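You operate a simulated robot arm through the tools that you are given. There is no shell and no other tool. Be economical: measure what you need, move in short steps, check, and stop when the job is done.

You run a simulated robot arm. Do the job below in one go: nothing can be reset, and whatever is moved stays where it is left.

Task
Toast the rack's slice with the one in the toaster on number 3 and put it back in the rack.

Only the result counts: the job must be done as asked and must still hold three seconds after the hand-in. Knocking over, shifting, dropping, spilling or breaking anything else fails it.

Robot
A 5-joint arm with a two-finger parallel gripper, fixed in place. Base frame: the origin is at the foot of the arm, x ahead of it, y to its left, z up; the work surface is at about z = 0. Readings come in mm, rad, newtons and seconds.
With the tool pointing down near the work surface it reaches from about 260 to 680 mm from the base axis. Its first joint turns from -1.152 to 1.152 rad. The tool tilts only in the upright plane through the base axis and itself; it spins freely about its own axis. Payload 2.9 kg.
The tool frame sits at the grasp point between the pads (the TCP): z along the fingers, y along the line on which they close. The tips reach 30 mm beyond it. The gripper opens to 110 mm. The fingers are 20 mm wide and 10 mm thick; the gripper's body (48 by 112 mm) begins 55 mm behind the TCP.
Orientation is that of the tool frame in the base frame, as a unit quaternion [x, y, z, w]. With the fingers straight down and closing along the base's y, the tool's x points along the base's -x, its y along +y and its z along -z.

Tools
- The arm moves only by the tool servo_tool. Its argument "rows" is a list of rows, each a list of 6 numbers: the shift along the tool's x, y, z in mm, then the turn, a rotation vector about the tool's x, y, z in rad. In form: [[x, y, z, ax, ay, az], ...]. A call has 1 to 20 rows; each row shifts and turns the commanded pose from where the row before left it, along the tool's axes as they then stand. "grip" is the gripper command, from -1 (fully open) to 1 (shut), values between in proportion, set as the call begins (left out, the last holds). Rows are played at 5 a second. More than 50 mm and 0.15 rad between two rows, or a gripper value outside its range, and nothing of the call is played. A pose out of reach is approached as far as the arm can. The call stops where the force on the tool passes 40 N (or 10 N more than at its start, if that is more) or the arm is blocked; 0.2 s more then pass. Each finger travels about 108 mm/s and halts on what it meets, pressing with about 29 N; the grip force reading is that of the motor and also rises with nothing between the fingers. The clock runs only during rows and for 0.2 s after the last one: add rows that do not move to give the fingers time. It gives the time, the measured TCP pose, the force on the tool (base axes), the opening and the grip force at its end, in the units of the frame above (readings bear some noise), with the torque about the TCP (base axes, N m) and any sound that the robot's microphone picked up, and new pictures: "views" is both (left out), scene, wrist or none.
- Cameras (640 x 400 px; columns grow to the right, rows downward): "scene" is fixed at [52, -469, 606.5]; the picture's right is [0.56, -0.83, 0.00], its down [-0.45, -0.30, -0.84] and it looks along [0.69, 0.48, -0.54] (base axes); focal length 309 px, centre (320, 200). "wrist" rides on the gripper at [72, 17, -103] in the tool frame; the picture's right is [-0.23, 0.97, 0.00], its down [-0.76, -0.18, -0.62] and it looks along [-0.61, -0.14, 0.78] (tool axes); focal length 222 px, centre (320, 200).
- measure_at(camera, pixels): for up to 12 pixels [column, row] of the newest picture of that camera ("zoom" is the newest enlarged one), the place [x, y, z] in the base frame of the surface seen there, good to about 3 mm. It takes no simulated time.
- enlarge(camera, box): a new picture of the part [left, top, right, bottom] of that camera's present view, enlarged. It takes no simulated time.
- sign_off(): hands the job in; it is judged then, once.

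Work in short steps. Measure before you move; look again where a grasp or a placing could have gone wrong, and mend it. You have 80 turns and 200 pictures in all, those below and enlarged ones among them. Open the gripper and draw the arm clear of the work before you hand the job in, unless the task says otherwise; then end with one line.

The tools are called after "Emit:" by a JSON object that holds its "fn" and its "kwargs". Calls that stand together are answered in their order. servo_tool: Moves the arm, as the interface text tells. Its arguments: {"type":"object","properties":{"rows":{"type":"array","items":{"type":"array","items":{"type":"number"}}},"grip":{"type":"number"},"views":{"type":"string","enum":["both","scene","wrist","none"]}},"required":["rows"]} The other tools are called the same way: measure_at (camera, pixels) gives the place of the surface under pixels of a picture; enlarge (camera, box) takes an enlarged picture of a part of a camera's view; sign_off () hands the job in.

At the start:

```text
time: 0.0
ee_pos: [367.7, -123.0, 447.9]
tool_rot: [0.0, 1.0, 0.0, -0.001]
contact_force: [0.1, -1.0, -0.3]
moment: [-0.01, 0.02, -0.05]
opening: 110.1
grip_force: 0.1
```

scene: 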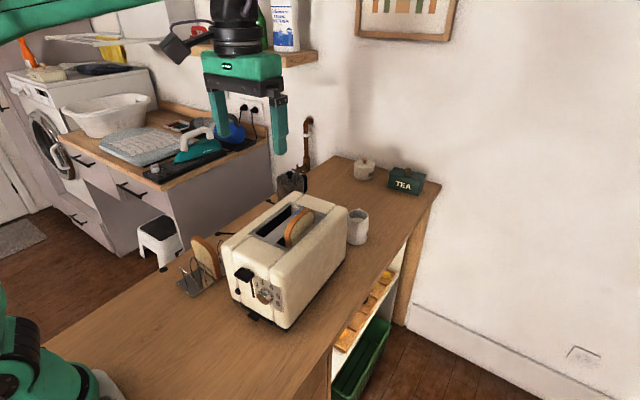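
wrist: 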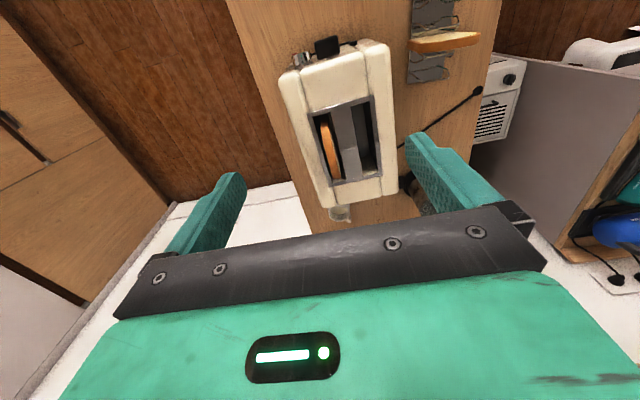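

I look closer at the toaster, its dial and the rack before measuring.

Emit:
{"fn": "enlarge", "kwargs": {"camera": "scene", "box": [160, 180, 380, 340]}}

Emit:
{"fn": "enlarge", "kwargs": {"camera": "wrist", "box": [260, 0, 520, 220]}}

Emit:
{"fn": "enlarge", "kwargs": {"camera": "scene", "box": [220, 255, 310, 325]}}

```text
2.50 times, centred on (270, 260) of scene
```

zoom: 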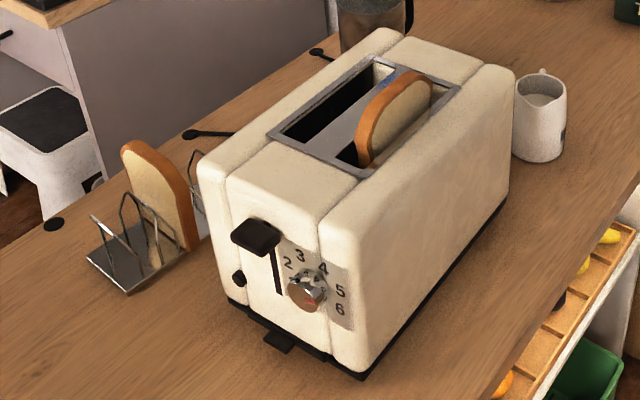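

```text
1.82 times, centred on (390, 110) of wrist
```

zoom: 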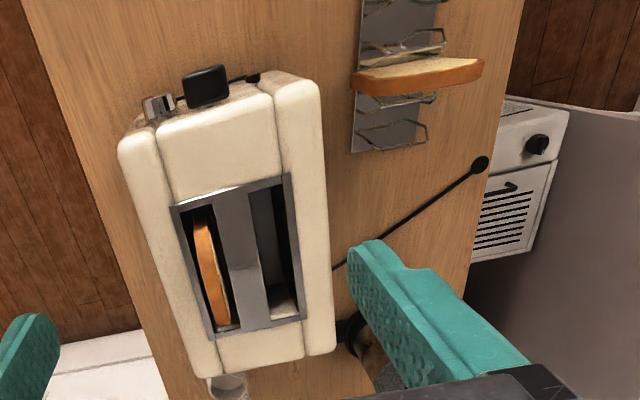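

```text
5.71 times, centred on (265, 290) of scene
```

zoom: 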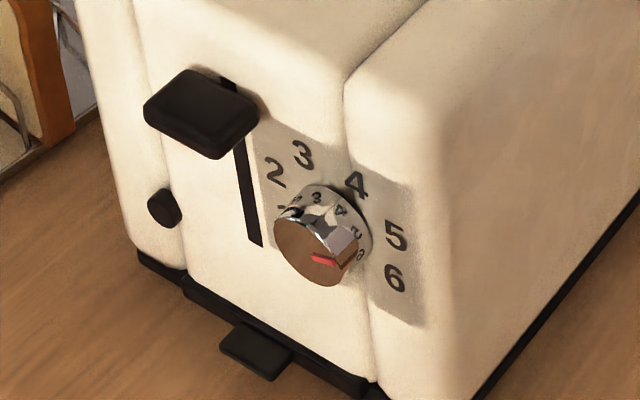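

The third zoom shows the knob with its red mark pointing near 5-6; I measure knob, numbers and lever there.

Emit:
{"fn": "measure_at", "kwargs": {"camera": "zoom", "pixels": [[305, 255], [323, 260], [303, 153], [275, 172], [356, 186], [396, 235], [395, 278], [200, 100], [190, 130], [164, 205], [250, 240], [330, 190]]}}

Emit:
{"fn": "measure_at", "kwargs": {"camera": "scene", "pixels": [[240, 232], [273, 200], [310, 207], [345, 215], [302, 213], [285, 245], [203, 240], [215, 262], [196, 255], [193, 292], [180, 283], [270, 235]]}}

Emit:
{"fn": "measure_at", "kwargs": {"camera": "wrist", "pixels": [[410, 46], [446, 42], [480, 38], [445, 33], [408, 82], [440, 5], [325, 138], [338, 172], [369, 97], [330, 116], [312, 115], [381, 177]]}}

```text
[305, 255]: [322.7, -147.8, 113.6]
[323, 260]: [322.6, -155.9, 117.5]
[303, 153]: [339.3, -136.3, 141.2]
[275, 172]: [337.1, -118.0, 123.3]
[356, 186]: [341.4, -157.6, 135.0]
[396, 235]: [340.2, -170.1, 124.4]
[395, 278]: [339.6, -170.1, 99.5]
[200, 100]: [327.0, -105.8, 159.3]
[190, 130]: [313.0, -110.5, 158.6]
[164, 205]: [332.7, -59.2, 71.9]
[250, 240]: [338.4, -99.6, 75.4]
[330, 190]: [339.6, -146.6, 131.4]
```

```text
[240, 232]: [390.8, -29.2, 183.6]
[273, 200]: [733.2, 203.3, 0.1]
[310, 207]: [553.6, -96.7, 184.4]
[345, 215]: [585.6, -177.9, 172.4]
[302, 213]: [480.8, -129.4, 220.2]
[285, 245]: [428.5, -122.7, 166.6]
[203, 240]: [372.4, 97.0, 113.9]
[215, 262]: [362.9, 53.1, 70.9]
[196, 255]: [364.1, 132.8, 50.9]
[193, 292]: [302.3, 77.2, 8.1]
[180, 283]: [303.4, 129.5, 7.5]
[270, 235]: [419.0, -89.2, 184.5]
```

```text
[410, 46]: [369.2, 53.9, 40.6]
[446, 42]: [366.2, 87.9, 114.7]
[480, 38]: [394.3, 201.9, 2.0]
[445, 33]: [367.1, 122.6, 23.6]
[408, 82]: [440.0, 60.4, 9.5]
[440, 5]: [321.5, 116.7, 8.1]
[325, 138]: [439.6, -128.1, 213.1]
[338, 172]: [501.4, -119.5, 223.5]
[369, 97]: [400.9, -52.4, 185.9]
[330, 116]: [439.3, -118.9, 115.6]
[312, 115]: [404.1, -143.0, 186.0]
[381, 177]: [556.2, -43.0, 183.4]
```

The knob's markings matter, so I enlarge more tightly on it.

Emit:
{"fn": "enlarge", "kwargs": {"camera": "scene", "box": [252, 272, 284, 304]}}

Emit:
{"fn": "enlarge", "kwargs": {"camera": "scene", "box": [170, 225, 240, 300]}}

```text
12.50 times, centred on (268, 288) of scene
```

zoom: 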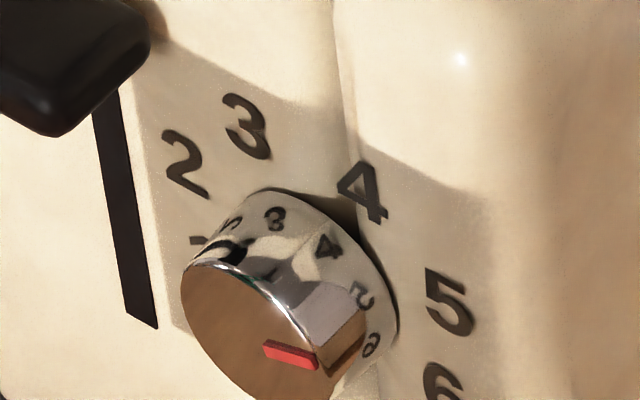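

```text
5.33 times, centred on (205, 262) of scene
```

zoom: 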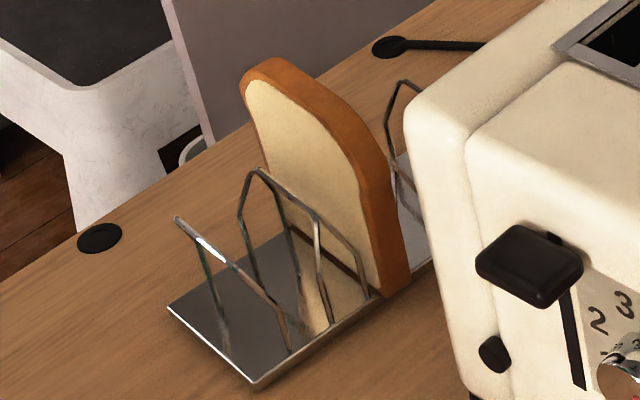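

I enlarge the lever and knob again to take their exact extents.

Emit:
{"fn": "enlarge", "kwargs": {"camera": "scene", "box": [228, 262, 292, 302]}}

```text
10.00 times, centred on (260, 282) of scene
```

zoom: 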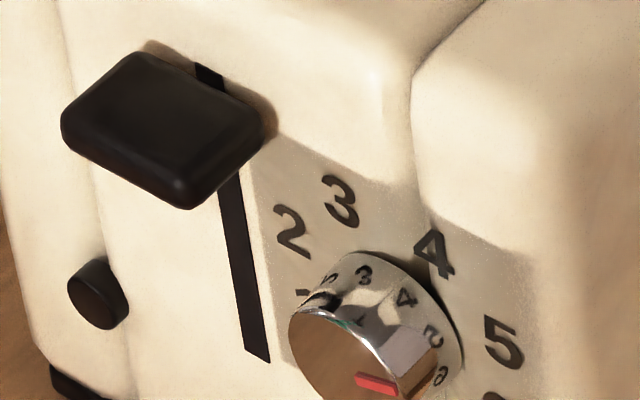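

Measuring lever corners, knob rim and red mark ends in this zoom.

Emit:
{"fn": "measure_at", "kwargs": {"camera": "zoom", "pixels": [[75, 120], [135, 62], [250, 125], [190, 185], [180, 200], [300, 340], [340, 330], [400, 385], [360, 380], [395, 388], [350, 395], [255, 350]]}}

Emit:
{"fn": "measure_at", "kwargs": {"camera": "zoom", "pixels": [[340, 205], [290, 230], [435, 255], [503, 343], [70, 138], [300, 295], [425, 335], [380, 300], [600, 250], [320, 100], [100, 200], [500, 200]]}}

```text
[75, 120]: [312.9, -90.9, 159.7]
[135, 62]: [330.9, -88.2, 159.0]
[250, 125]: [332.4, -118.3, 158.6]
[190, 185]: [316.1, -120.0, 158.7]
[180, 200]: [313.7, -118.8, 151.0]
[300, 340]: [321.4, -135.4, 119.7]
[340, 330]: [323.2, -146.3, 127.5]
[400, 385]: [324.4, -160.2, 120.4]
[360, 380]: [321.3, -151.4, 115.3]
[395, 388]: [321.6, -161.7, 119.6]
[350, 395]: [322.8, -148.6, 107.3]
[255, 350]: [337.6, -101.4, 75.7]
```

```text
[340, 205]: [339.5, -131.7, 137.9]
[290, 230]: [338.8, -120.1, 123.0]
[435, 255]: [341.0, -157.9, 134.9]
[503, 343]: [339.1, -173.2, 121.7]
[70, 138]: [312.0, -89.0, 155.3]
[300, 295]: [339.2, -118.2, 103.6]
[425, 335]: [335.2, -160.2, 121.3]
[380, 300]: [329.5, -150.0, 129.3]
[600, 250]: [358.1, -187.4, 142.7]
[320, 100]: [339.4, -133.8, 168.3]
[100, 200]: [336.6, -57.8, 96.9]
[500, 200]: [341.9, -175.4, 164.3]
```

Knob axis is near (y -146, z 112), radius ~15, red mark at 5; 3 lies about 90° counter-clockwise. I close the gripper, tilt the tool 30° and move to the right of the knob, high up.

Emit:
{"fn": "servo_tool", "kwargs": {"rows": [[13.4, -13.4, 30, 0, 0, 0], [13.4, -13.4, 30, 0, 0, 0], [13.4, -13.4, 30, 0, 0, 0], [13.4, -13.4, 30, 0, 0, 0], [13.4, -13.4, 30, 0, 0, 0], [0, 0, 0, 0.0661, -0.1132, -0.0153], [0, 0, 0, 0.0661, -0.1132, -0.0153], [0, 0, 0, 0.0661, -0.1132, -0.0153], [0, 0, 0, 0.0661, -0.1132, -0.0153], [0, 0, 0, 0, 0, 0]], "grip": 1}}

```text
time: 2.2
ee_pos: [301.3, -191.4, 298.7]
tool_rot: [-0.027, 0.965, -0.145, 0.216]
contact_force: [1.1, 0.8, -0.9]
moment: [-0.01, 0.02, 0.03]
opening: 0.2
grip_force: 28.8
```

scene: 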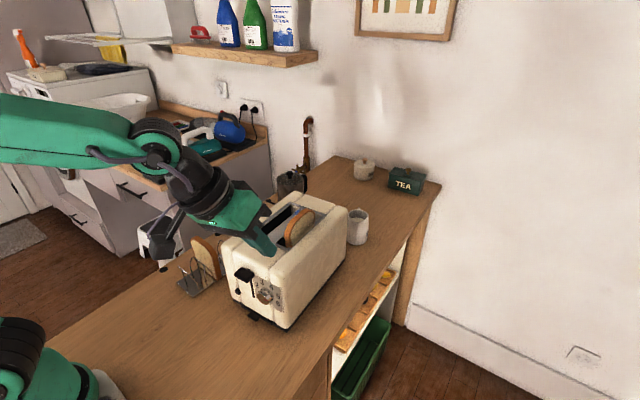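
wrist: 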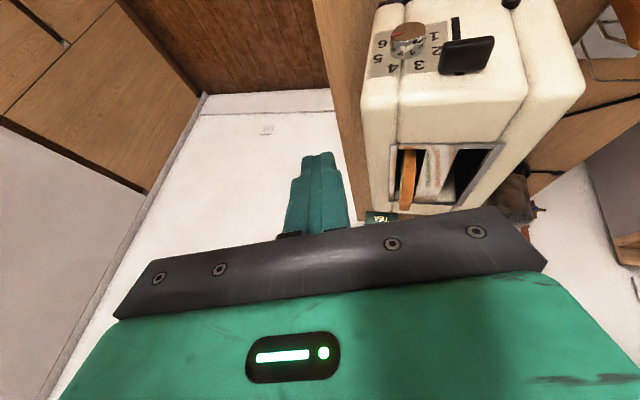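

The wrist camera sees the dial from above at (405,40); I enlarge it.

Emit:
{"fn": "enlarge", "kwargs": {"camera": "wrist", "box": [360, 10, 456, 70]}}

```text
6.67 times, centred on (408, 40) of wrist
```

zoom: 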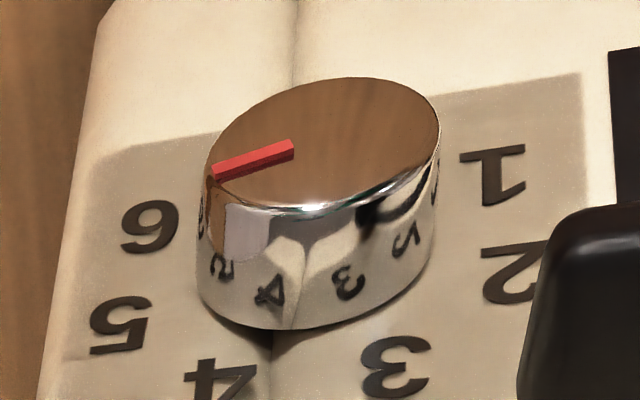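

I measure the mark's ends, knob face rim, and number centres here.

Emit:
{"fn": "measure_at", "kwargs": {"camera": "zoom", "pixels": [[222, 168], [285, 148], [325, 143], [325, 85], [430, 115], [300, 200], [150, 226], [120, 325], [220, 380], [395, 365], [515, 272], [492, 173]]}}

```text
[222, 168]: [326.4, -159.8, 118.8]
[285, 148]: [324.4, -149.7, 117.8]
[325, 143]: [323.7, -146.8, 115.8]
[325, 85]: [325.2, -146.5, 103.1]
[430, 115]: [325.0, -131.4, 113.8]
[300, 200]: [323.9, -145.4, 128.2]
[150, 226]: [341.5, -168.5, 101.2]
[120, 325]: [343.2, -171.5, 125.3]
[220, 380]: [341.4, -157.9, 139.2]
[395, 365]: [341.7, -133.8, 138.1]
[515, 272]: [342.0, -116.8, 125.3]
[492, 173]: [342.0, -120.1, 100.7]
```

Mark sits at ~73° (number 5); 3 is at about -26°. I descend to just right of the knob.

Emit:
{"fn": "servo_tool", "kwargs": {"rows": [[11.8, 10.7, 30.9, 0, 0, 0], [11.8, 10.7, 30.9, 0, 0, 0], [11.8, 10.7, 30.9, 0, 0, 0], [11.8, 10.7, 30.9, 0, 0, 0], [11.8, 10.7, 30.9, 0, 0, 0], [0, 0, 0, 0, 0, 0]]}}

```text
time: 3.6
ee_pos: [314.5, -182.0, 123.8]
tool_rot: [-0.029, 0.965, -0.137, 0.22]
contact_force: [-0.6, 0.2, 1.4]
moment: [-0.02, 0.03, 0.04]
opening: 0.0
grip_force: 28.9
```

scene: 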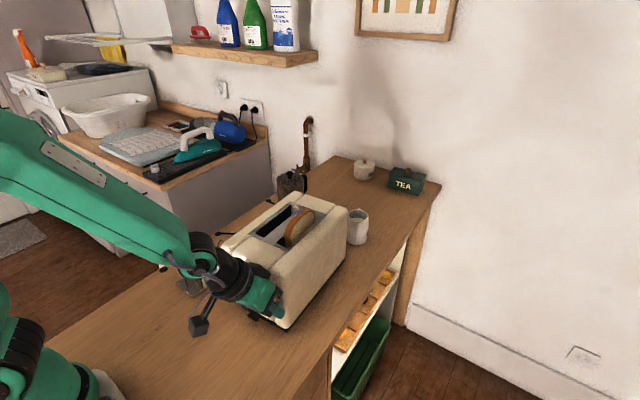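
wrist: 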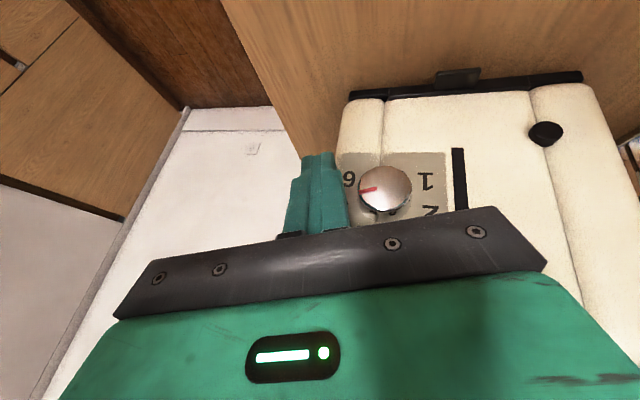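

The finger is right of the knob (370,190) with a gap of ~12 mm; I close in along +y.

Emit:
{"fn": "servo_tool", "kwargs": {"rows": [[0, 5, 0, 0, 0, 0], [0, 4, 0, 0, 0, 0], [0, 1.5, 0, 0, 0, 0], [0, 1, 0, 0, 0, 0], [0, 0, 0, 0, 0, 0]], "views": "wrist"}}

```text
time: 4.8
ee_pos: [316.4, -172.1, 122.6]
tool_rot: [-0.03, 0.965, -0.132, 0.225]
contact_force: [-3.1, -16.2, 8.9]
moment: [0.11, -0.06, -0.09]
opening: 0.0
grip_force: 28.4
```

wrist: 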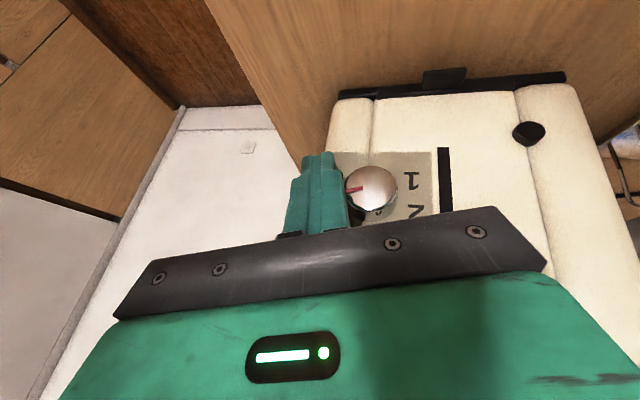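

Contact with 16 N; I ease off 0.8 mm and stroke up 8 mm.

Emit:
{"fn": "servo_tool", "kwargs": {"rows": [[0, -0.8, 0, 0, 0, 0], [-0.9, 0, -1.8, 0, 0, 0], [-0.9, 0, -1.8, 0, 0, 0], [-0.9, 0, -1.8, 0, 0, 0], [-0.9, 0, -1.8, 0, 0, 0]], "views": "wrist"}}

Emit:
{"fn": "enlarge", "kwargs": {"camera": "wrist", "box": [320, 140, 448, 220]}}

```text
time: 6.0
ee_pos: [316.4, -170.1, 128.9]
tool_rot: [-0.03, 0.965, -0.13, 0.224]
contact_force: [-0.2, 0.2, -0.4]
moment: [0.0, 0.01, -0.01]
opening: 0.0
grip_force: 29.0
```

wrist: 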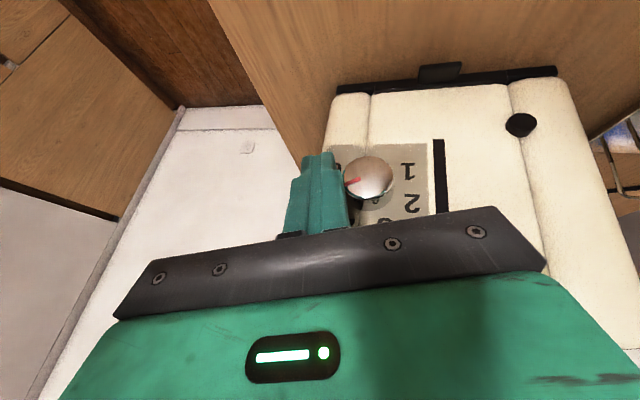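

```text
5.00 times, centred on (384, 180) of wrist
```

zoom: 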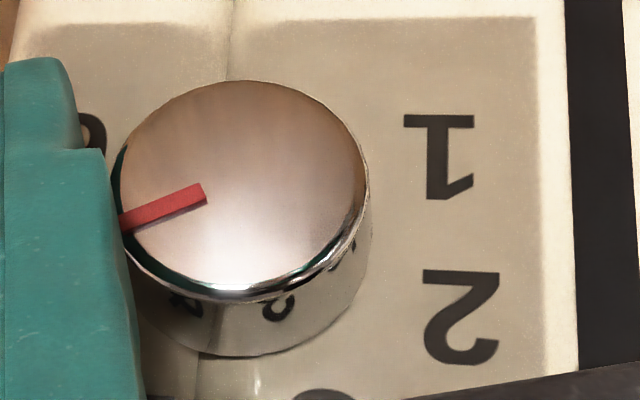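

The contact went slack; I press in 1 mm and stroke further up while feeding in slightly.

Emit:
{"fn": "servo_tool", "kwargs": {"rows": [[0, 0.8, 0, 0, 0, 0], [-0.9, 0.1, -1.8, 0, 0, 0], [-0.9, 0.1, -1.8, 0, 0, 0], [-0.9, 0.1, -1.8, 0, 0, 0]], "views": "wrist"}}

Emit:
{"fn": "enlarge", "kwargs": {"camera": "wrist", "box": [320, 140, 448, 220]}}

```text
time: 7.0
ee_pos: [315.8, -168.4, 134.6]
tool_rot: [-0.031, 0.965, -0.129, 0.225]
contact_force: [-0.4, -0.1, 0.6]
moment: [0.0, 0.0, 0.01]
opening: 0.0
grip_force: 29.1
```

wrist: 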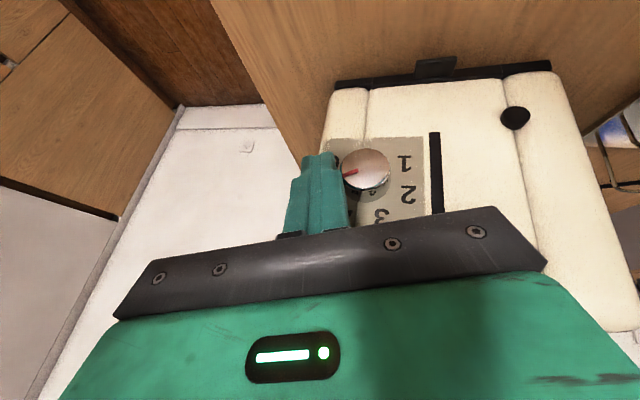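

```text
5.00 times, centred on (384, 180) of wrist
```

zoom: 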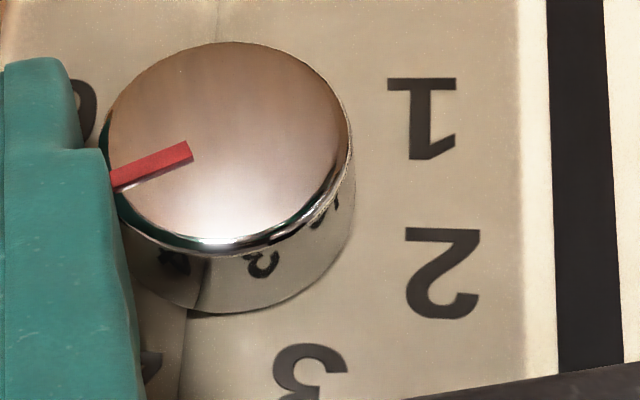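

Contact is lost since the finger tapers toward the tip. I back off, go down, press again and stroke with more lateral feed.

Emit:
{"fn": "servo_tool", "kwargs": {"rows": [[0, -3, 0, 0, 0, 0], [3.1, 0, 6.3, 0, 0, 0], [3.1, 0, 6.3, 0, 0, 0], [0, 1.3, 0, 0, 0, 0], [0, 0.9, 0, 0, 0, 0]], "views": "none"}}

Emit:
{"fn": "servo_tool", "kwargs": {"rows": [[-0.88, 0.3, -1.8, 0, 0, 0], [-0.88, 0.4, -1.8, 0, 0, 0]], "views": "none"}}

Emit:
{"fn": "servo_tool", "kwargs": {"rows": [[-0.88, 0.4, -1.8, 0, 0, 0], [-0.88, 0.4, -1.8, 0, 0, 0]], "views": "wrist"}}

Emit:
{"fn": "enlarge", "kwargs": {"camera": "wrist", "box": [320, 140, 448, 220]}}

```text
time: 8.2
ee_pos: [316.5, -173.8, 122.6]
tool_rot: [-0.029, 0.965, -0.132, 0.224]
contact_force: [-4.1, -8.4, 3.7]
moment: [0.03, -0.04, 0.0]
opening: 0.2
grip_force: 29.2
```

```text
time: 8.8
ee_pos: [316.7, -169.4, 126.9]
tool_rot: [-0.03, 0.965, -0.13, 0.225]
contact_force: [-0.6, -3.9, 2.5]
moment: [0.04, -0.02, 0.0]
opening: 0.0
grip_force: 29.1
```

```text
time: 9.4
ee_pos: [315.9, -168.6, 127.8]
tool_rot: [-0.031, 0.965, -0.13, 0.224]
contact_force: [0.1, 0.6, -0.6]
moment: [0.0, 0.0, -0.01]
opening: 0.0
grip_force: 29.1
```

wrist: 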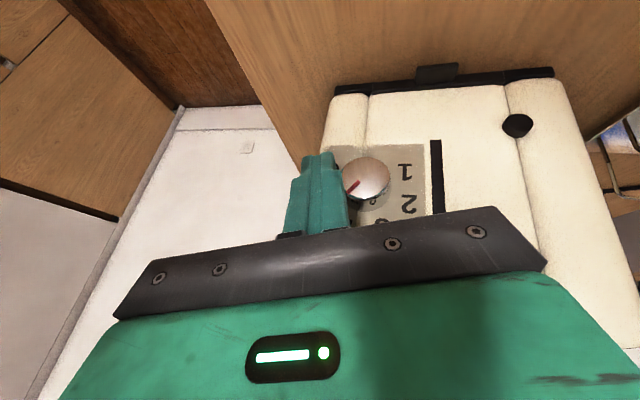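

```text
5.00 times, centred on (384, 180) of wrist
```

zoom: 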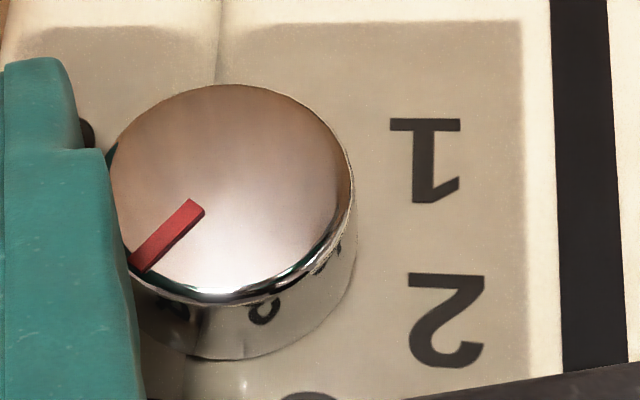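

It works: the mark turned ~22°. I press in again and continue upward with extra feed.

Emit:
{"fn": "servo_tool", "kwargs": {"rows": [[0, 1.0, 0, 0, 0, 0], [-0.88, 0.5, -1.8, 0, 0, 0], [-0.88, 0.5, -1.8, 0, 0, 0], [-0.88, 0.5, -1.8, 0, 0, 0]], "views": "wrist"}}

Emit:
{"fn": "enlarge", "kwargs": {"camera": "wrist", "box": [320, 140, 448, 220]}}

```text
time: 10.4
ee_pos: [316.6, -166.3, 134.3]
tool_rot: [-0.031, 0.965, -0.128, 0.226]
contact_force: [-3.8, -9.1, 0.2]
moment: [-0.15, 0.05, -0.15]
opening: 0.0
grip_force: 29.2
```

wrist: 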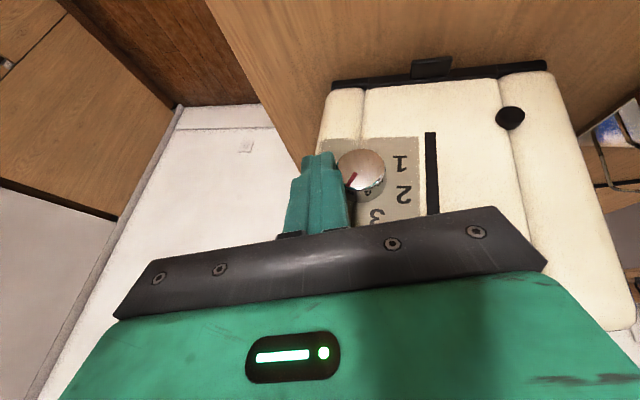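

```text
5.00 times, centred on (384, 180) of wrist
```

zoom: 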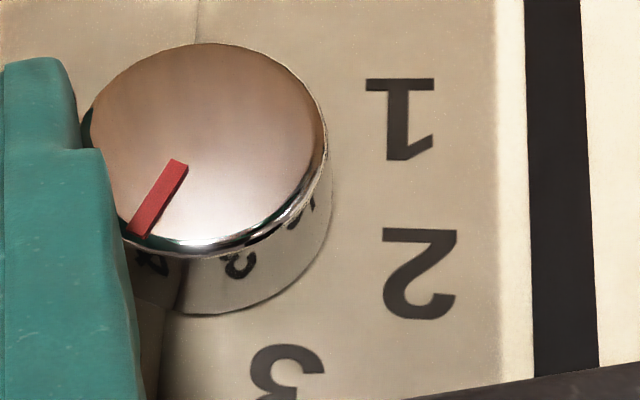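

Mark now at ~32° (about 4). I reset downward and do another stroke.

Emit:
{"fn": "servo_tool", "kwargs": {"rows": [[0, -5, 0, 0, 0, 0], [3, 0, 6.1, 0, 0, 0], [3, 0, 6.1, 0, 0, 0], [0, 1.3, 0, 0, 0, 0], [0, 0.8, 0, 0, 0, 0], [0, 0, 0, 0, 0, 0]], "views": "none"}}

```text
time: 11.8
ee_pos: [316.0, -172.4, 122.9]
tool_rot: [-0.029, 0.965, -0.131, 0.226]
contact_force: [-8.2, -14.3, 6.1]
moment: [0.05, -0.06, 0.0]
opening: 0.3
grip_force: 28.6
```

Good contact at 14 N; stroking up 8 mm with feed.

Emit:
{"fn": "servo_tool", "kwargs": {"rows": [[-0.88, 0.4, -1.8, 0, 0, 0], [-0.88, 0.4, -1.8, 0, 0, 0], [-0.88, 0.5, -1.8, 0, 0, 0], [-0.88, 0.5, -1.8, 0, 0, 0], [-0.88, 0.5, -1.8, 0, 0, 0]], "views": "wrist"}}

Emit:
{"fn": "enlarge", "kwargs": {"camera": "wrist", "box": [320, 140, 448, 220]}}

```text
time: 13.0
ee_pos: [315.8, -166.2, 130.4]
tool_rot: [-0.03, 0.966, -0.128, 0.225]
contact_force: [-3.9, -4.5, 0.6]
moment: [-0.09, 0.02, -0.06]
opening: 0.0
grip_force: 29.0
```

wrist: 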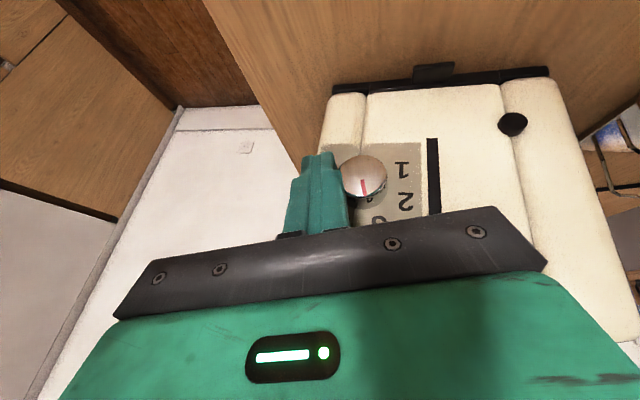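

```text
5.00 times, centred on (384, 180) of wrist
```

zoom: 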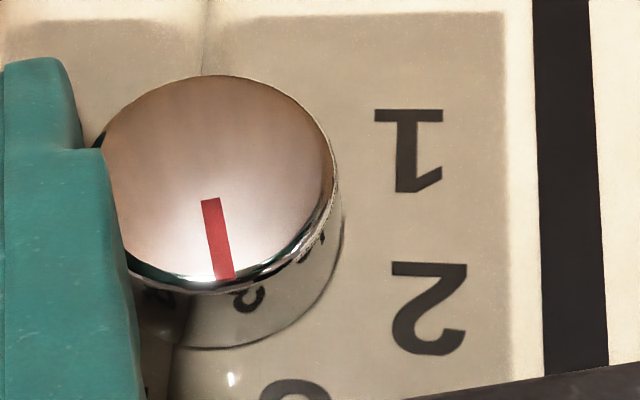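

I measure the mark direction and knob centre.

Emit:
{"fn": "measure_at", "kwargs": {"camera": "zoom", "pixels": [[211, 202], [226, 272], [218, 180], [218, 85], [330, 180], [110, 180], [408, 150], [430, 305], [219, 240]]}}

```text
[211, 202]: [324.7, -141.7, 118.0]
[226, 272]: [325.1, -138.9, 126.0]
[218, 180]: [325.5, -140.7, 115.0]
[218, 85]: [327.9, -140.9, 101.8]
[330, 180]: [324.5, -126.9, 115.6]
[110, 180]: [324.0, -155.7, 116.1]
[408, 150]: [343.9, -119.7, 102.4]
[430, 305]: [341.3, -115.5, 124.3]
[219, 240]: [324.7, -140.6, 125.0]
```

The mark is at about -15 to -19°, nearly at 3. I check from the fixed camera that the toaster hasn't moved.

Emit:
{"fn": "enlarge", "kwargs": {"camera": "scene", "box": [200, 180, 380, 340]}}

```text
2.50 times, centred on (290, 260) of scene
```

zoom: 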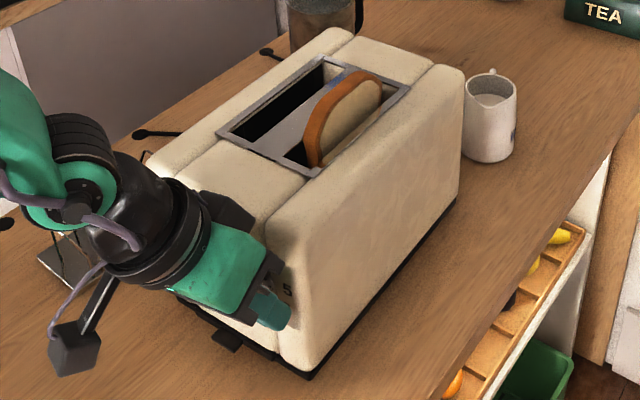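

The toaster looks essentially in place. I stroke up 3 mm more with light contact.

Emit:
{"fn": "servo_tool", "kwargs": {"rows": [[-0.66, 0.5, -1.35, 0, 0, 0], [-0.66, 0.4, -1.35, 0, 0, 0], [0, 0, 0, 0, 0, 0]], "views": "wrist"}}

Emit:
{"fn": "enlarge", "kwargs": {"camera": "wrist", "box": [320, 140, 448, 220]}}

```text
time: 13.8
ee_pos: [315.6, -164.3, 134.6]
tool_rot: [-0.03, 0.965, -0.127, 0.226]
contact_force: [-8.4, -9.7, 3.5]
moment: [-0.07, 0.09, -0.07]
opening: 0.0
grip_force: 28.9
```

wrist: 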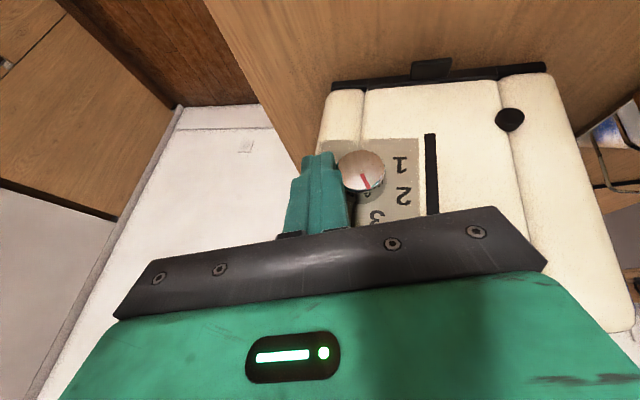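

```text
5.00 times, centred on (384, 180) of wrist
```

zoom: 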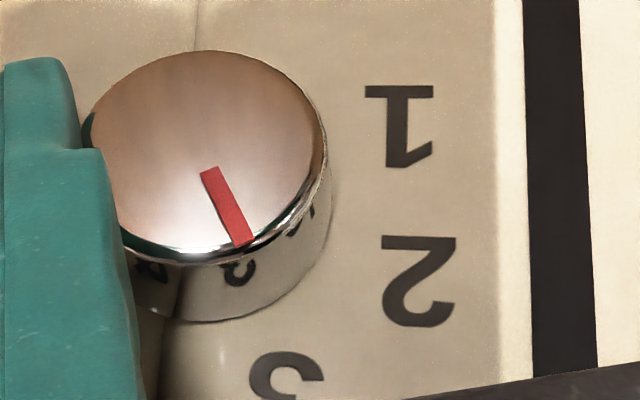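

The mark now points toward 3 (~ -27°). I retreat sideways and rise to inspect.

Emit:
{"fn": "servo_tool", "kwargs": {"rows": [[0, -8, 0, 0, 0, 0], [0, -10, 0, 0, 0, 0], [-8, -5, -20, 0, 0, 0], [-12, -5, -25, 0, 0, 0], [-12, -5, -25, 0, 0, 0], [-12, 0, -25, 0, 0, 0], [-12, 0, -25, 0, 0, 0], [-10, 0, -22, 0, 0, 0]]}}

Emit:
{"fn": "enlarge", "kwargs": {"camera": "wrist", "box": [360, 10, 456, 70]}}

Emit:
{"fn": "enlarge", "kwargs": {"camera": "scene", "box": [220, 255, 310, 325]}}

```text
time: 15.6
ee_pos: [311.6, -154.4, 294.8]
tool_rot: [-0.033, 0.965, -0.123, 0.229]
contact_force: [0.5, -0.2, 0.1]
moment: [0.01, 0.02, 0.0]
opening: 0.2
grip_force: 29.3
```

scene: 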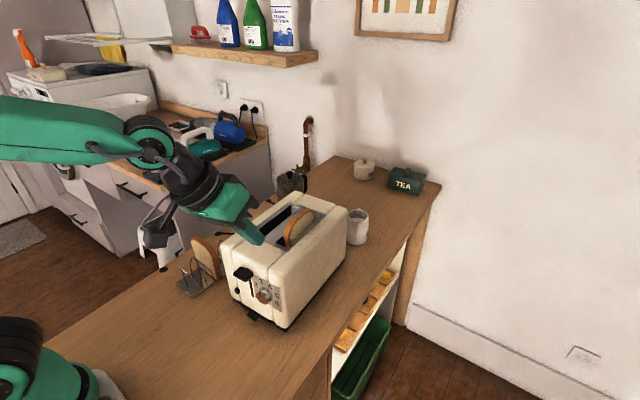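
wrist: 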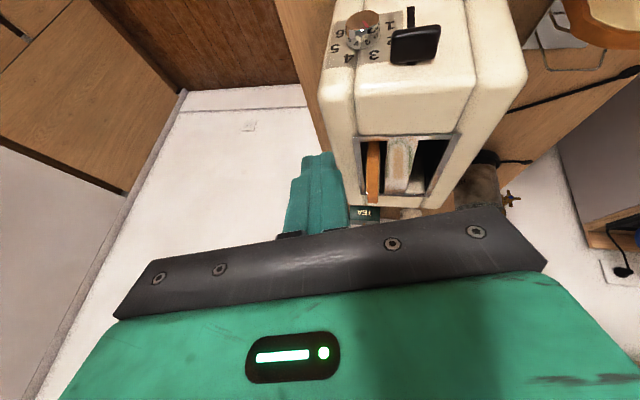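

```text
6.67 times, centred on (408, 40) of wrist
```

zoom: 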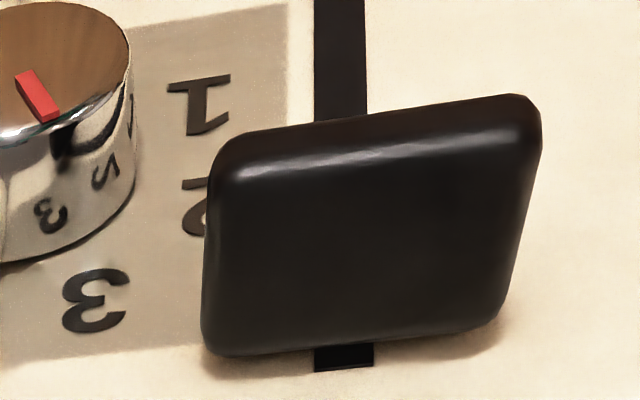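

```text
5.71 times, centred on (265, 290) of scene
```

zoom: 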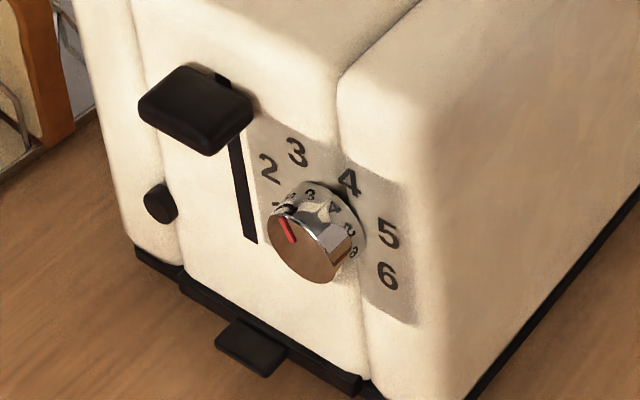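

Toaster shifted only ~2 mm. I verify the mark angle with a zoom centred on the knob.

Emit:
{"fn": "enlarge", "kwargs": {"camera": "wrist", "box": [316, 0, 412, 60]}}

```text
6.67 times, centred on (364, 30) of wrist
```

zoom: 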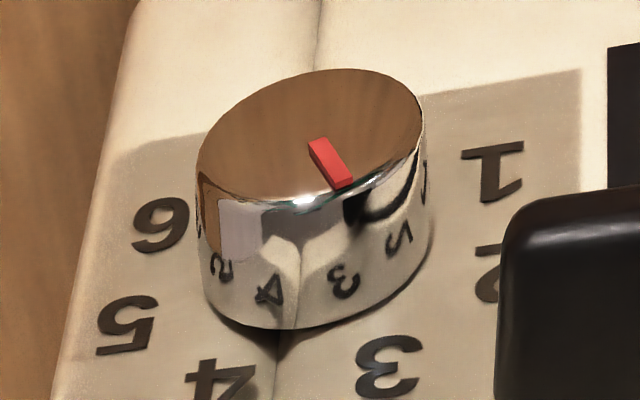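

Emit:
{"fn": "measure_at", "kwargs": {"camera": "zoom", "pixels": [[318, 145], [342, 180], [310, 137], [320, 75], [300, 195], [205, 160], [415, 110], [390, 365], [222, 380], [125, 325], [160, 225], [492, 173]]}}

```text
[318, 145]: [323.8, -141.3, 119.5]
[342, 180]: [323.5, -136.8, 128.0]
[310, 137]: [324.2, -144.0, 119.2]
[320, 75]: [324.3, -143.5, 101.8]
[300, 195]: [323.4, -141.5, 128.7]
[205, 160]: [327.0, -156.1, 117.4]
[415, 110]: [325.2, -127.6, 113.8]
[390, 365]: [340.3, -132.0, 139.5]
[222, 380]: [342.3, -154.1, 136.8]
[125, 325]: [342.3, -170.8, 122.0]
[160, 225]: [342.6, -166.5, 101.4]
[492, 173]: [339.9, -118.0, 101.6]
```

The dial points at 3. Next the rack: I enlarge it to measure slice and wires.

Emit:
{"fn": "enlarge", "kwargs": {"camera": "scene", "box": [170, 225, 234, 297]}}

```text
5.56 times, centred on (202, 261) of scene
```

zoom: 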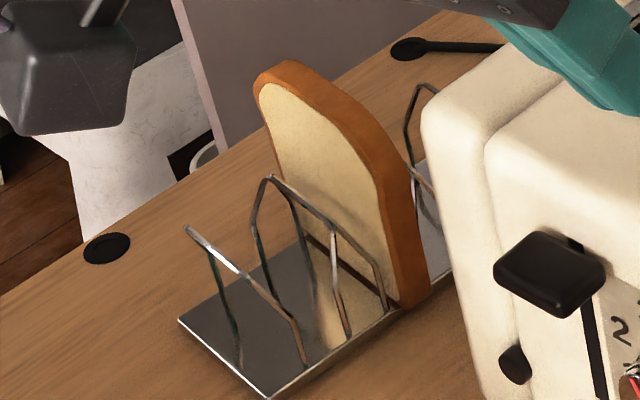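

Emit:
{"fn": "measure_at", "kwargs": {"camera": "zoom", "pixels": [[270, 85], [290, 65], [330, 110], [345, 100], [385, 170], [405, 165], [400, 290], [425, 290], [262, 85], [270, 180], [330, 225], [417, 88]]}}

Emit:
{"fn": "measure_at", "kwargs": {"camera": "zoom", "pixels": [[188, 230], [270, 395], [183, 320], [345, 270], [275, 130], [300, 180], [360, 250], [370, 150], [350, 130], [312, 240]]}}

```text
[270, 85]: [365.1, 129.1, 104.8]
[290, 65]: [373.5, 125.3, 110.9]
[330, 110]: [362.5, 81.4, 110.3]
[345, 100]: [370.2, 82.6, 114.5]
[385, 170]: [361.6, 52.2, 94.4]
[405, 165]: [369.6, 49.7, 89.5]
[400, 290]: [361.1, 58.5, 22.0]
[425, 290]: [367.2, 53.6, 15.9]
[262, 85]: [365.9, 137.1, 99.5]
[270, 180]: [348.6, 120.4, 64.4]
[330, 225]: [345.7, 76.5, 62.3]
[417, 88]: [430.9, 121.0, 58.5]
```

```text
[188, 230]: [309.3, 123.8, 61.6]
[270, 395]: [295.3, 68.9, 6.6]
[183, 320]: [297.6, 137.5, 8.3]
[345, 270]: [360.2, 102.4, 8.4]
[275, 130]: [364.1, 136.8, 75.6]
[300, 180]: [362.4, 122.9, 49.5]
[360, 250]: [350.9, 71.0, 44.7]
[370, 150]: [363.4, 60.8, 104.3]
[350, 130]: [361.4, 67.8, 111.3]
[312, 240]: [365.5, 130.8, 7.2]
```

Slice: x 362–375, y 50–140, top z 115; wires reach only z 64. I straighten the tool and carry it above the rack, partly opened.

Emit:
{"fn": "servo_tool", "kwargs": {"rows": [[0, 0, -10, -0.0661, 0.1132, 0.0153], [0, 0, 0, -0.0661, 0.1132, 0.0153], [0, 0, 0, -0.0661, 0.1132, 0.0153], [0, 0, 0, -0.0661, 0.1132, 0.0153], [-9.5, 41.6, 0, 0, 0, 0], [-9.5, 41.6, 0, 0, 0, 0], [-9.5, 41.6, 0, 0, 0, 0], [-9.5, 41.6, 0, 0, 0, 0], [-9.5, 41.6, 0, 0, 0, 0], [-9.5, 41.6, 0, 0, 0, 0]], "grip": -0.1, "views": "none"}}

Emit:
{"fn": "servo_tool", "kwargs": {"rows": [[0, 0, 0, 0, 0, 0.1455], [0, 0, 0, 0, 0, 0.1455], [0, 0, 0, 0, 0, 0.1455], [0, 0, 0, 0, 0, 0.1455], [0, 0, 0, 0, 0, 0.1455], [0, 0, 0, 0, 0, 0.1455], [0, 0, 0, 0, 0, 0.1455], [0, 0, 0, 0, 0, 0.1455], [0, 0, 0, 0, 0, 0.1455], [0, 0, 0, 0, 0, 0.1455], [0, 0, 0, 0, 0, 0.1455]]}}

```text
time: 17.8
ee_pos: [366.0, 97.7, 301.5]
tool_rot: [0.001, 1.0, -0.001, 0.0]
contact_force: [0.2, 0.4, 0.3]
moment: [0.05, 0.01, -0.01]
opening: 60.4
grip_force: 0.0
```

```text
time: 20.2
ee_pos: [365.1, 97.5, 301.9]
tool_rot: [0.719, 0.695, 0.0, 0.0]
contact_force: [-0.8, -0.8, 0.2]
moment: [0.05, 0.01, -0.01]
opening: 60.8
grip_force: 0.0
```

scene: 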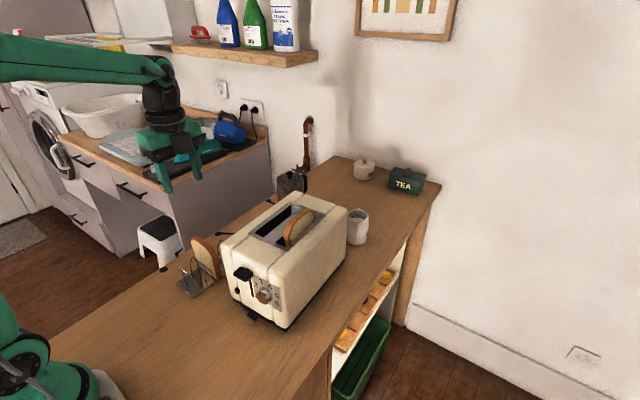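
wrist: 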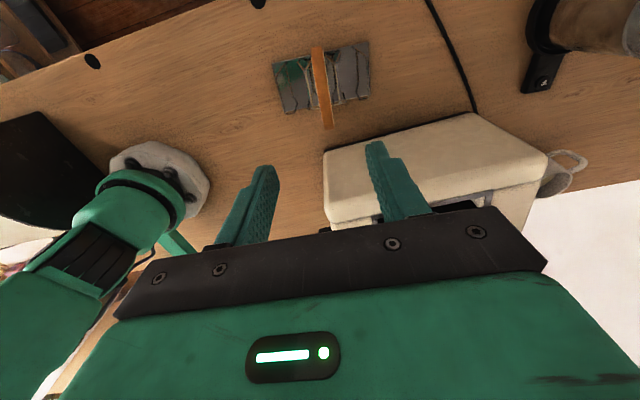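

I enlarge the slice in the wrist view to measure its crust line.

Emit:
{"fn": "enlarge", "kwargs": {"camera": "wrist", "box": [264, 30, 376, 140]}}

```text
3.64 times, centred on (320, 85) of wrist
```

zoom: 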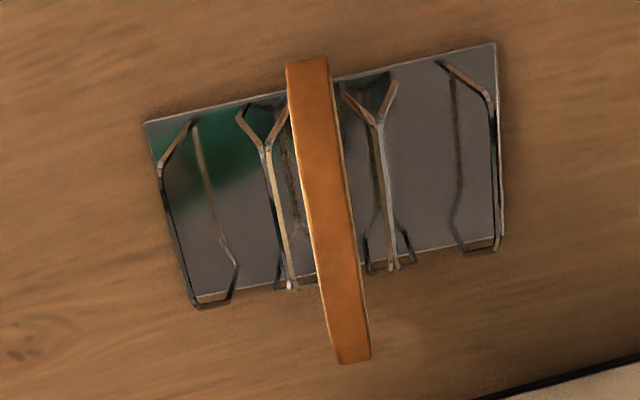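

Emit:
{"fn": "measure_at", "kwargs": {"camera": "zoom", "pixels": [[310, 120], [325, 180], [340, 250], [290, 100], [330, 100], [305, 180], [343, 180], [318, 250], [358, 250], [268, 148], [380, 125], [350, 350]]}}

```text
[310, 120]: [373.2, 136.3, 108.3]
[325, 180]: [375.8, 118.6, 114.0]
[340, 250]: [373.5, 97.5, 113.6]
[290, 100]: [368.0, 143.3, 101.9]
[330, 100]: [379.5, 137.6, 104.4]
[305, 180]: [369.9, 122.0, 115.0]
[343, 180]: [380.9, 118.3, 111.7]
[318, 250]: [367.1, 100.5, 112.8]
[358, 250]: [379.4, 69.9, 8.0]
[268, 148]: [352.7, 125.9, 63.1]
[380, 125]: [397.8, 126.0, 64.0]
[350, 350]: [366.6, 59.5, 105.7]
```

Slice centre is near x 370, y 96, thickness ~11 mm. I descend with open fingers to z≈122.

Emit:
{"fn": "servo_tool", "kwargs": {"rows": [[0, 5, 30, 0, 0, 0.02], [-1.5, 0, 35, 0, 0, 0], [0, 0, 35, 0, 0, 0], [0, 0, 35, 0, 0, 0], [0, 0, 25, 0, 0, 0], [0, 0, 20, 0, 0, 0], [0, 0, 0, 0, 0, 0]]}}

Emit:
{"fn": "enlarge", "kwargs": {"camera": "scene", "box": [150, 190, 250, 300]}}

```text
time: 21.8
ee_pos: [370.4, 95.5, 122.4]
tool_rot: [0.725, 0.689, 0.0, 0.0]
contact_force: [0.0, -0.2, -0.2]
moment: [0.04, 0.03, 0.02]
opening: 60.1
grip_force: 0.2
```

scene: 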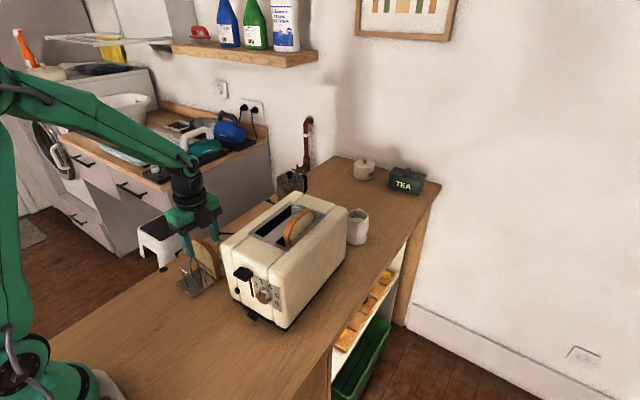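
wrist: 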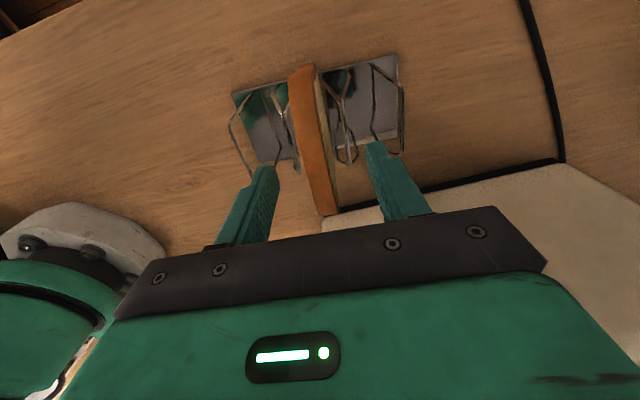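

```text
3.64 times, centred on (200, 245) of scene
```

zoom: 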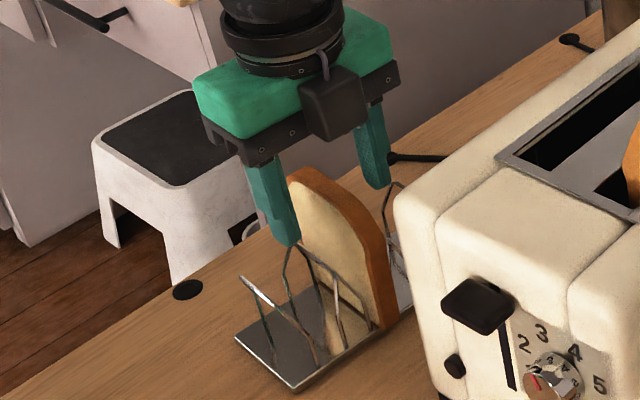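

Fingers straddle the slice; I close to ~20 mm to check centring.

Emit:
{"fn": "servo_tool", "kwargs": {"rows": [[0, 0, 0, 0, 0, 0], [0, 0, 0, 0, 0, 0], [0, 0, 0, 0, 0, 0]], "grip": 0.64, "views": "wrist"}}

Emit:
{"fn": "enlarge", "kwargs": {"camera": "wrist", "box": [230, 50, 420, 250]}}

```text
time: 22.6
ee_pos: [371.7, 95.0, 121.2]
tool_rot: [0.725, 0.689, 0.0, 0.0]
contact_force: [0.4, 0.0, 0.5]
moment: [0.01, 0.0, 0.02]
opening: 19.7
grip_force: 0.0
```

wrist: 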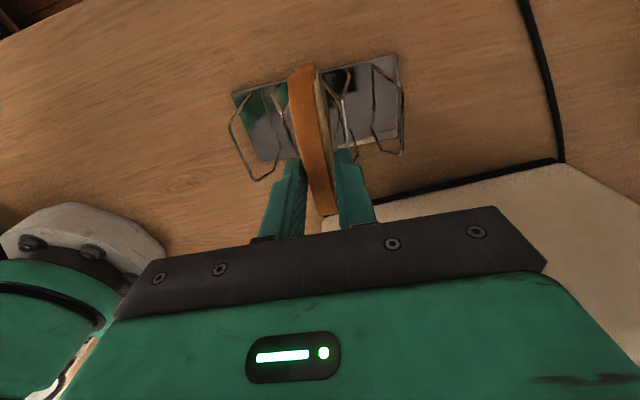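

```text
2.00 times, centred on (325, 150) of wrist
```

zoom: 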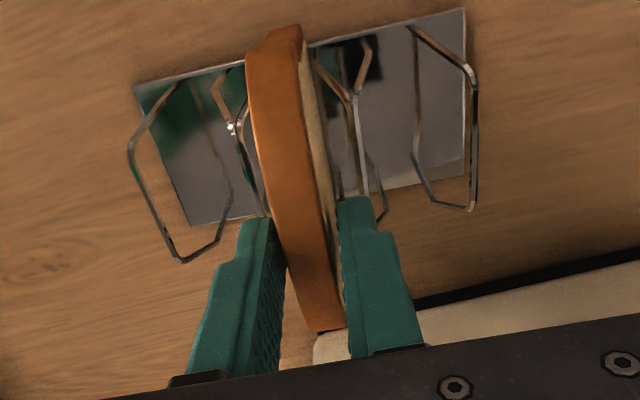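

Centred well enough; I grip the slice.

Emit:
{"fn": "servo_tool", "kwargs": {"rows": [[0, 0, 0, 0, 0, 0], [0, 0, 0, 0, 0, 0], [0, 0, 0, 0, 0, 0]], "grip": 1, "views": "none"}}

Emit:
{"fn": "servo_tool", "kwargs": {"rows": [[0, 0, -3, 0, 0, 0], [0, 0, -7, 0, 0, 0], [0, 0, -20, 0, 0, 0], [0, 0, -40, 0, 0, 0], [0, 0, -40, 0, 0, 0], [0, 0, -45, 0, 0, 0], [0, 0, -45, 0, 0, 0], [0, 0, -20, 0, 0, 0]]}}

Emit:
{"fn": "enlarge", "kwargs": {"camera": "scene", "box": [130, 150, 250, 310]}}

```text
time: 23.4
ee_pos: [370.8, 96.0, 122.6]
tool_rot: [0.725, 0.689, 0.0, 0.0]
contact_force: [0.0, -0.6, -0.4]
moment: [0.01, 0.02, -0.04]
opening: 13.8
grip_force: 29.5
```

```text
time: 25.2
ee_pos: [371.0, 96.5, 342.6]
tool_rot: [0.725, 0.689, 0.0, 0.0]
contact_force: [1.2, -0.8, -0.1]
moment: [0.0, 0.0, 0.01]
opening: 13.8
grip_force: 29.0
```

scene: 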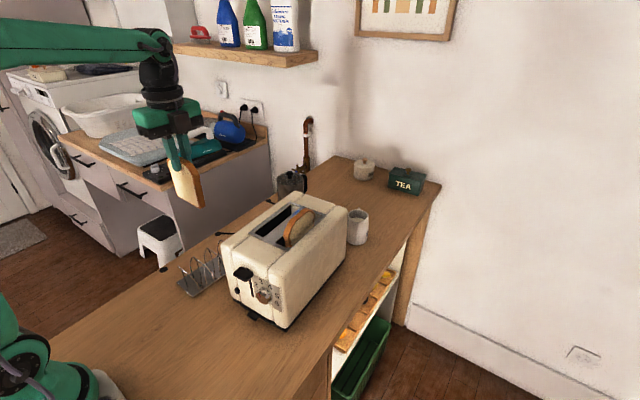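
wrist: 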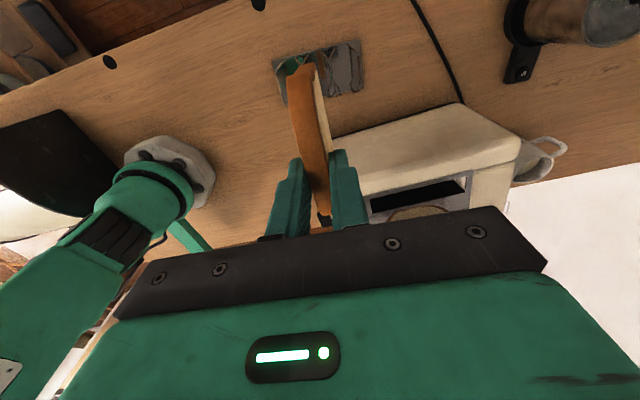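

```text
2.50 times, centred on (190, 230) of scene
```

zoom: 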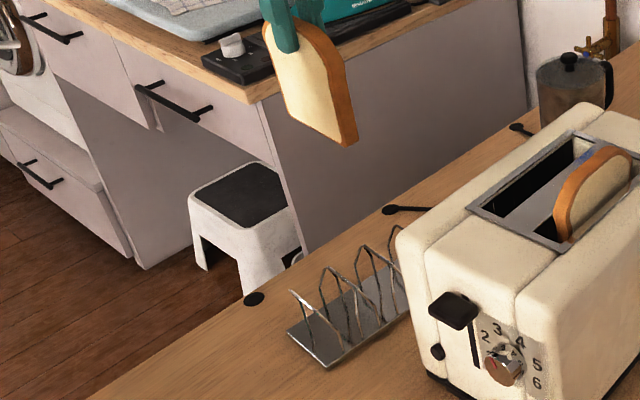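

Slice is held (opening 13.8). Now I measure the empty left slot.

Emit:
{"fn": "enlarge", "kwargs": {"camera": "scene", "box": [230, 180, 350, 255]}}

```text
5.33 times, centred on (290, 218) of scene
```

zoom: 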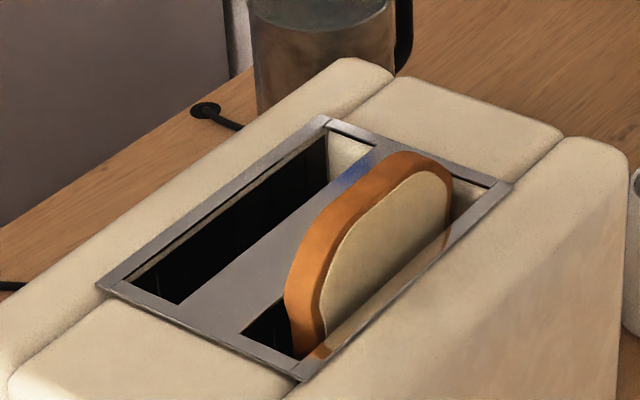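

Emit:
{"fn": "measure_at", "kwargs": {"camera": "zoom", "pixels": [[122, 283], [186, 302], [324, 123], [380, 152], [185, 230], [250, 235], [320, 215], [300, 370], [510, 185], [240, 330], [300, 275], [430, 160]]}}

Emit:
{"fn": "measure_at", "kwargs": {"camera": "zoom", "pixels": [[104, 284], [182, 306], [328, 118], [200, 308], [260, 170], [280, 225], [340, 185], [375, 157], [305, 350], [395, 155], [335, 195], [310, 290]]}}

```text
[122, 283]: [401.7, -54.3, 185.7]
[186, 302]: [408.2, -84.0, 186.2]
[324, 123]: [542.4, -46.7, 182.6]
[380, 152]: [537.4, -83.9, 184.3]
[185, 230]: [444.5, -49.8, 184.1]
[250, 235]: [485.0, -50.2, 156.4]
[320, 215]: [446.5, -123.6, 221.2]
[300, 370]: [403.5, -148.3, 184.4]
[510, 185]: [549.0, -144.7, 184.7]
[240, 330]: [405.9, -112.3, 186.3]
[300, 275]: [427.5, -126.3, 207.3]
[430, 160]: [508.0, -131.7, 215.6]
```

```text
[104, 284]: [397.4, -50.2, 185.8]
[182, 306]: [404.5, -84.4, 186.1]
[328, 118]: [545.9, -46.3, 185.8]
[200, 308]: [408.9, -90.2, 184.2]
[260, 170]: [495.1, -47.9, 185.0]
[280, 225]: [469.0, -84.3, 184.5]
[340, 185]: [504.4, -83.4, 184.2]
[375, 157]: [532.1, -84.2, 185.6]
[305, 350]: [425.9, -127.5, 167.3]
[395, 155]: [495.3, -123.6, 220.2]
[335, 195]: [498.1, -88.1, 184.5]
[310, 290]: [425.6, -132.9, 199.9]
```

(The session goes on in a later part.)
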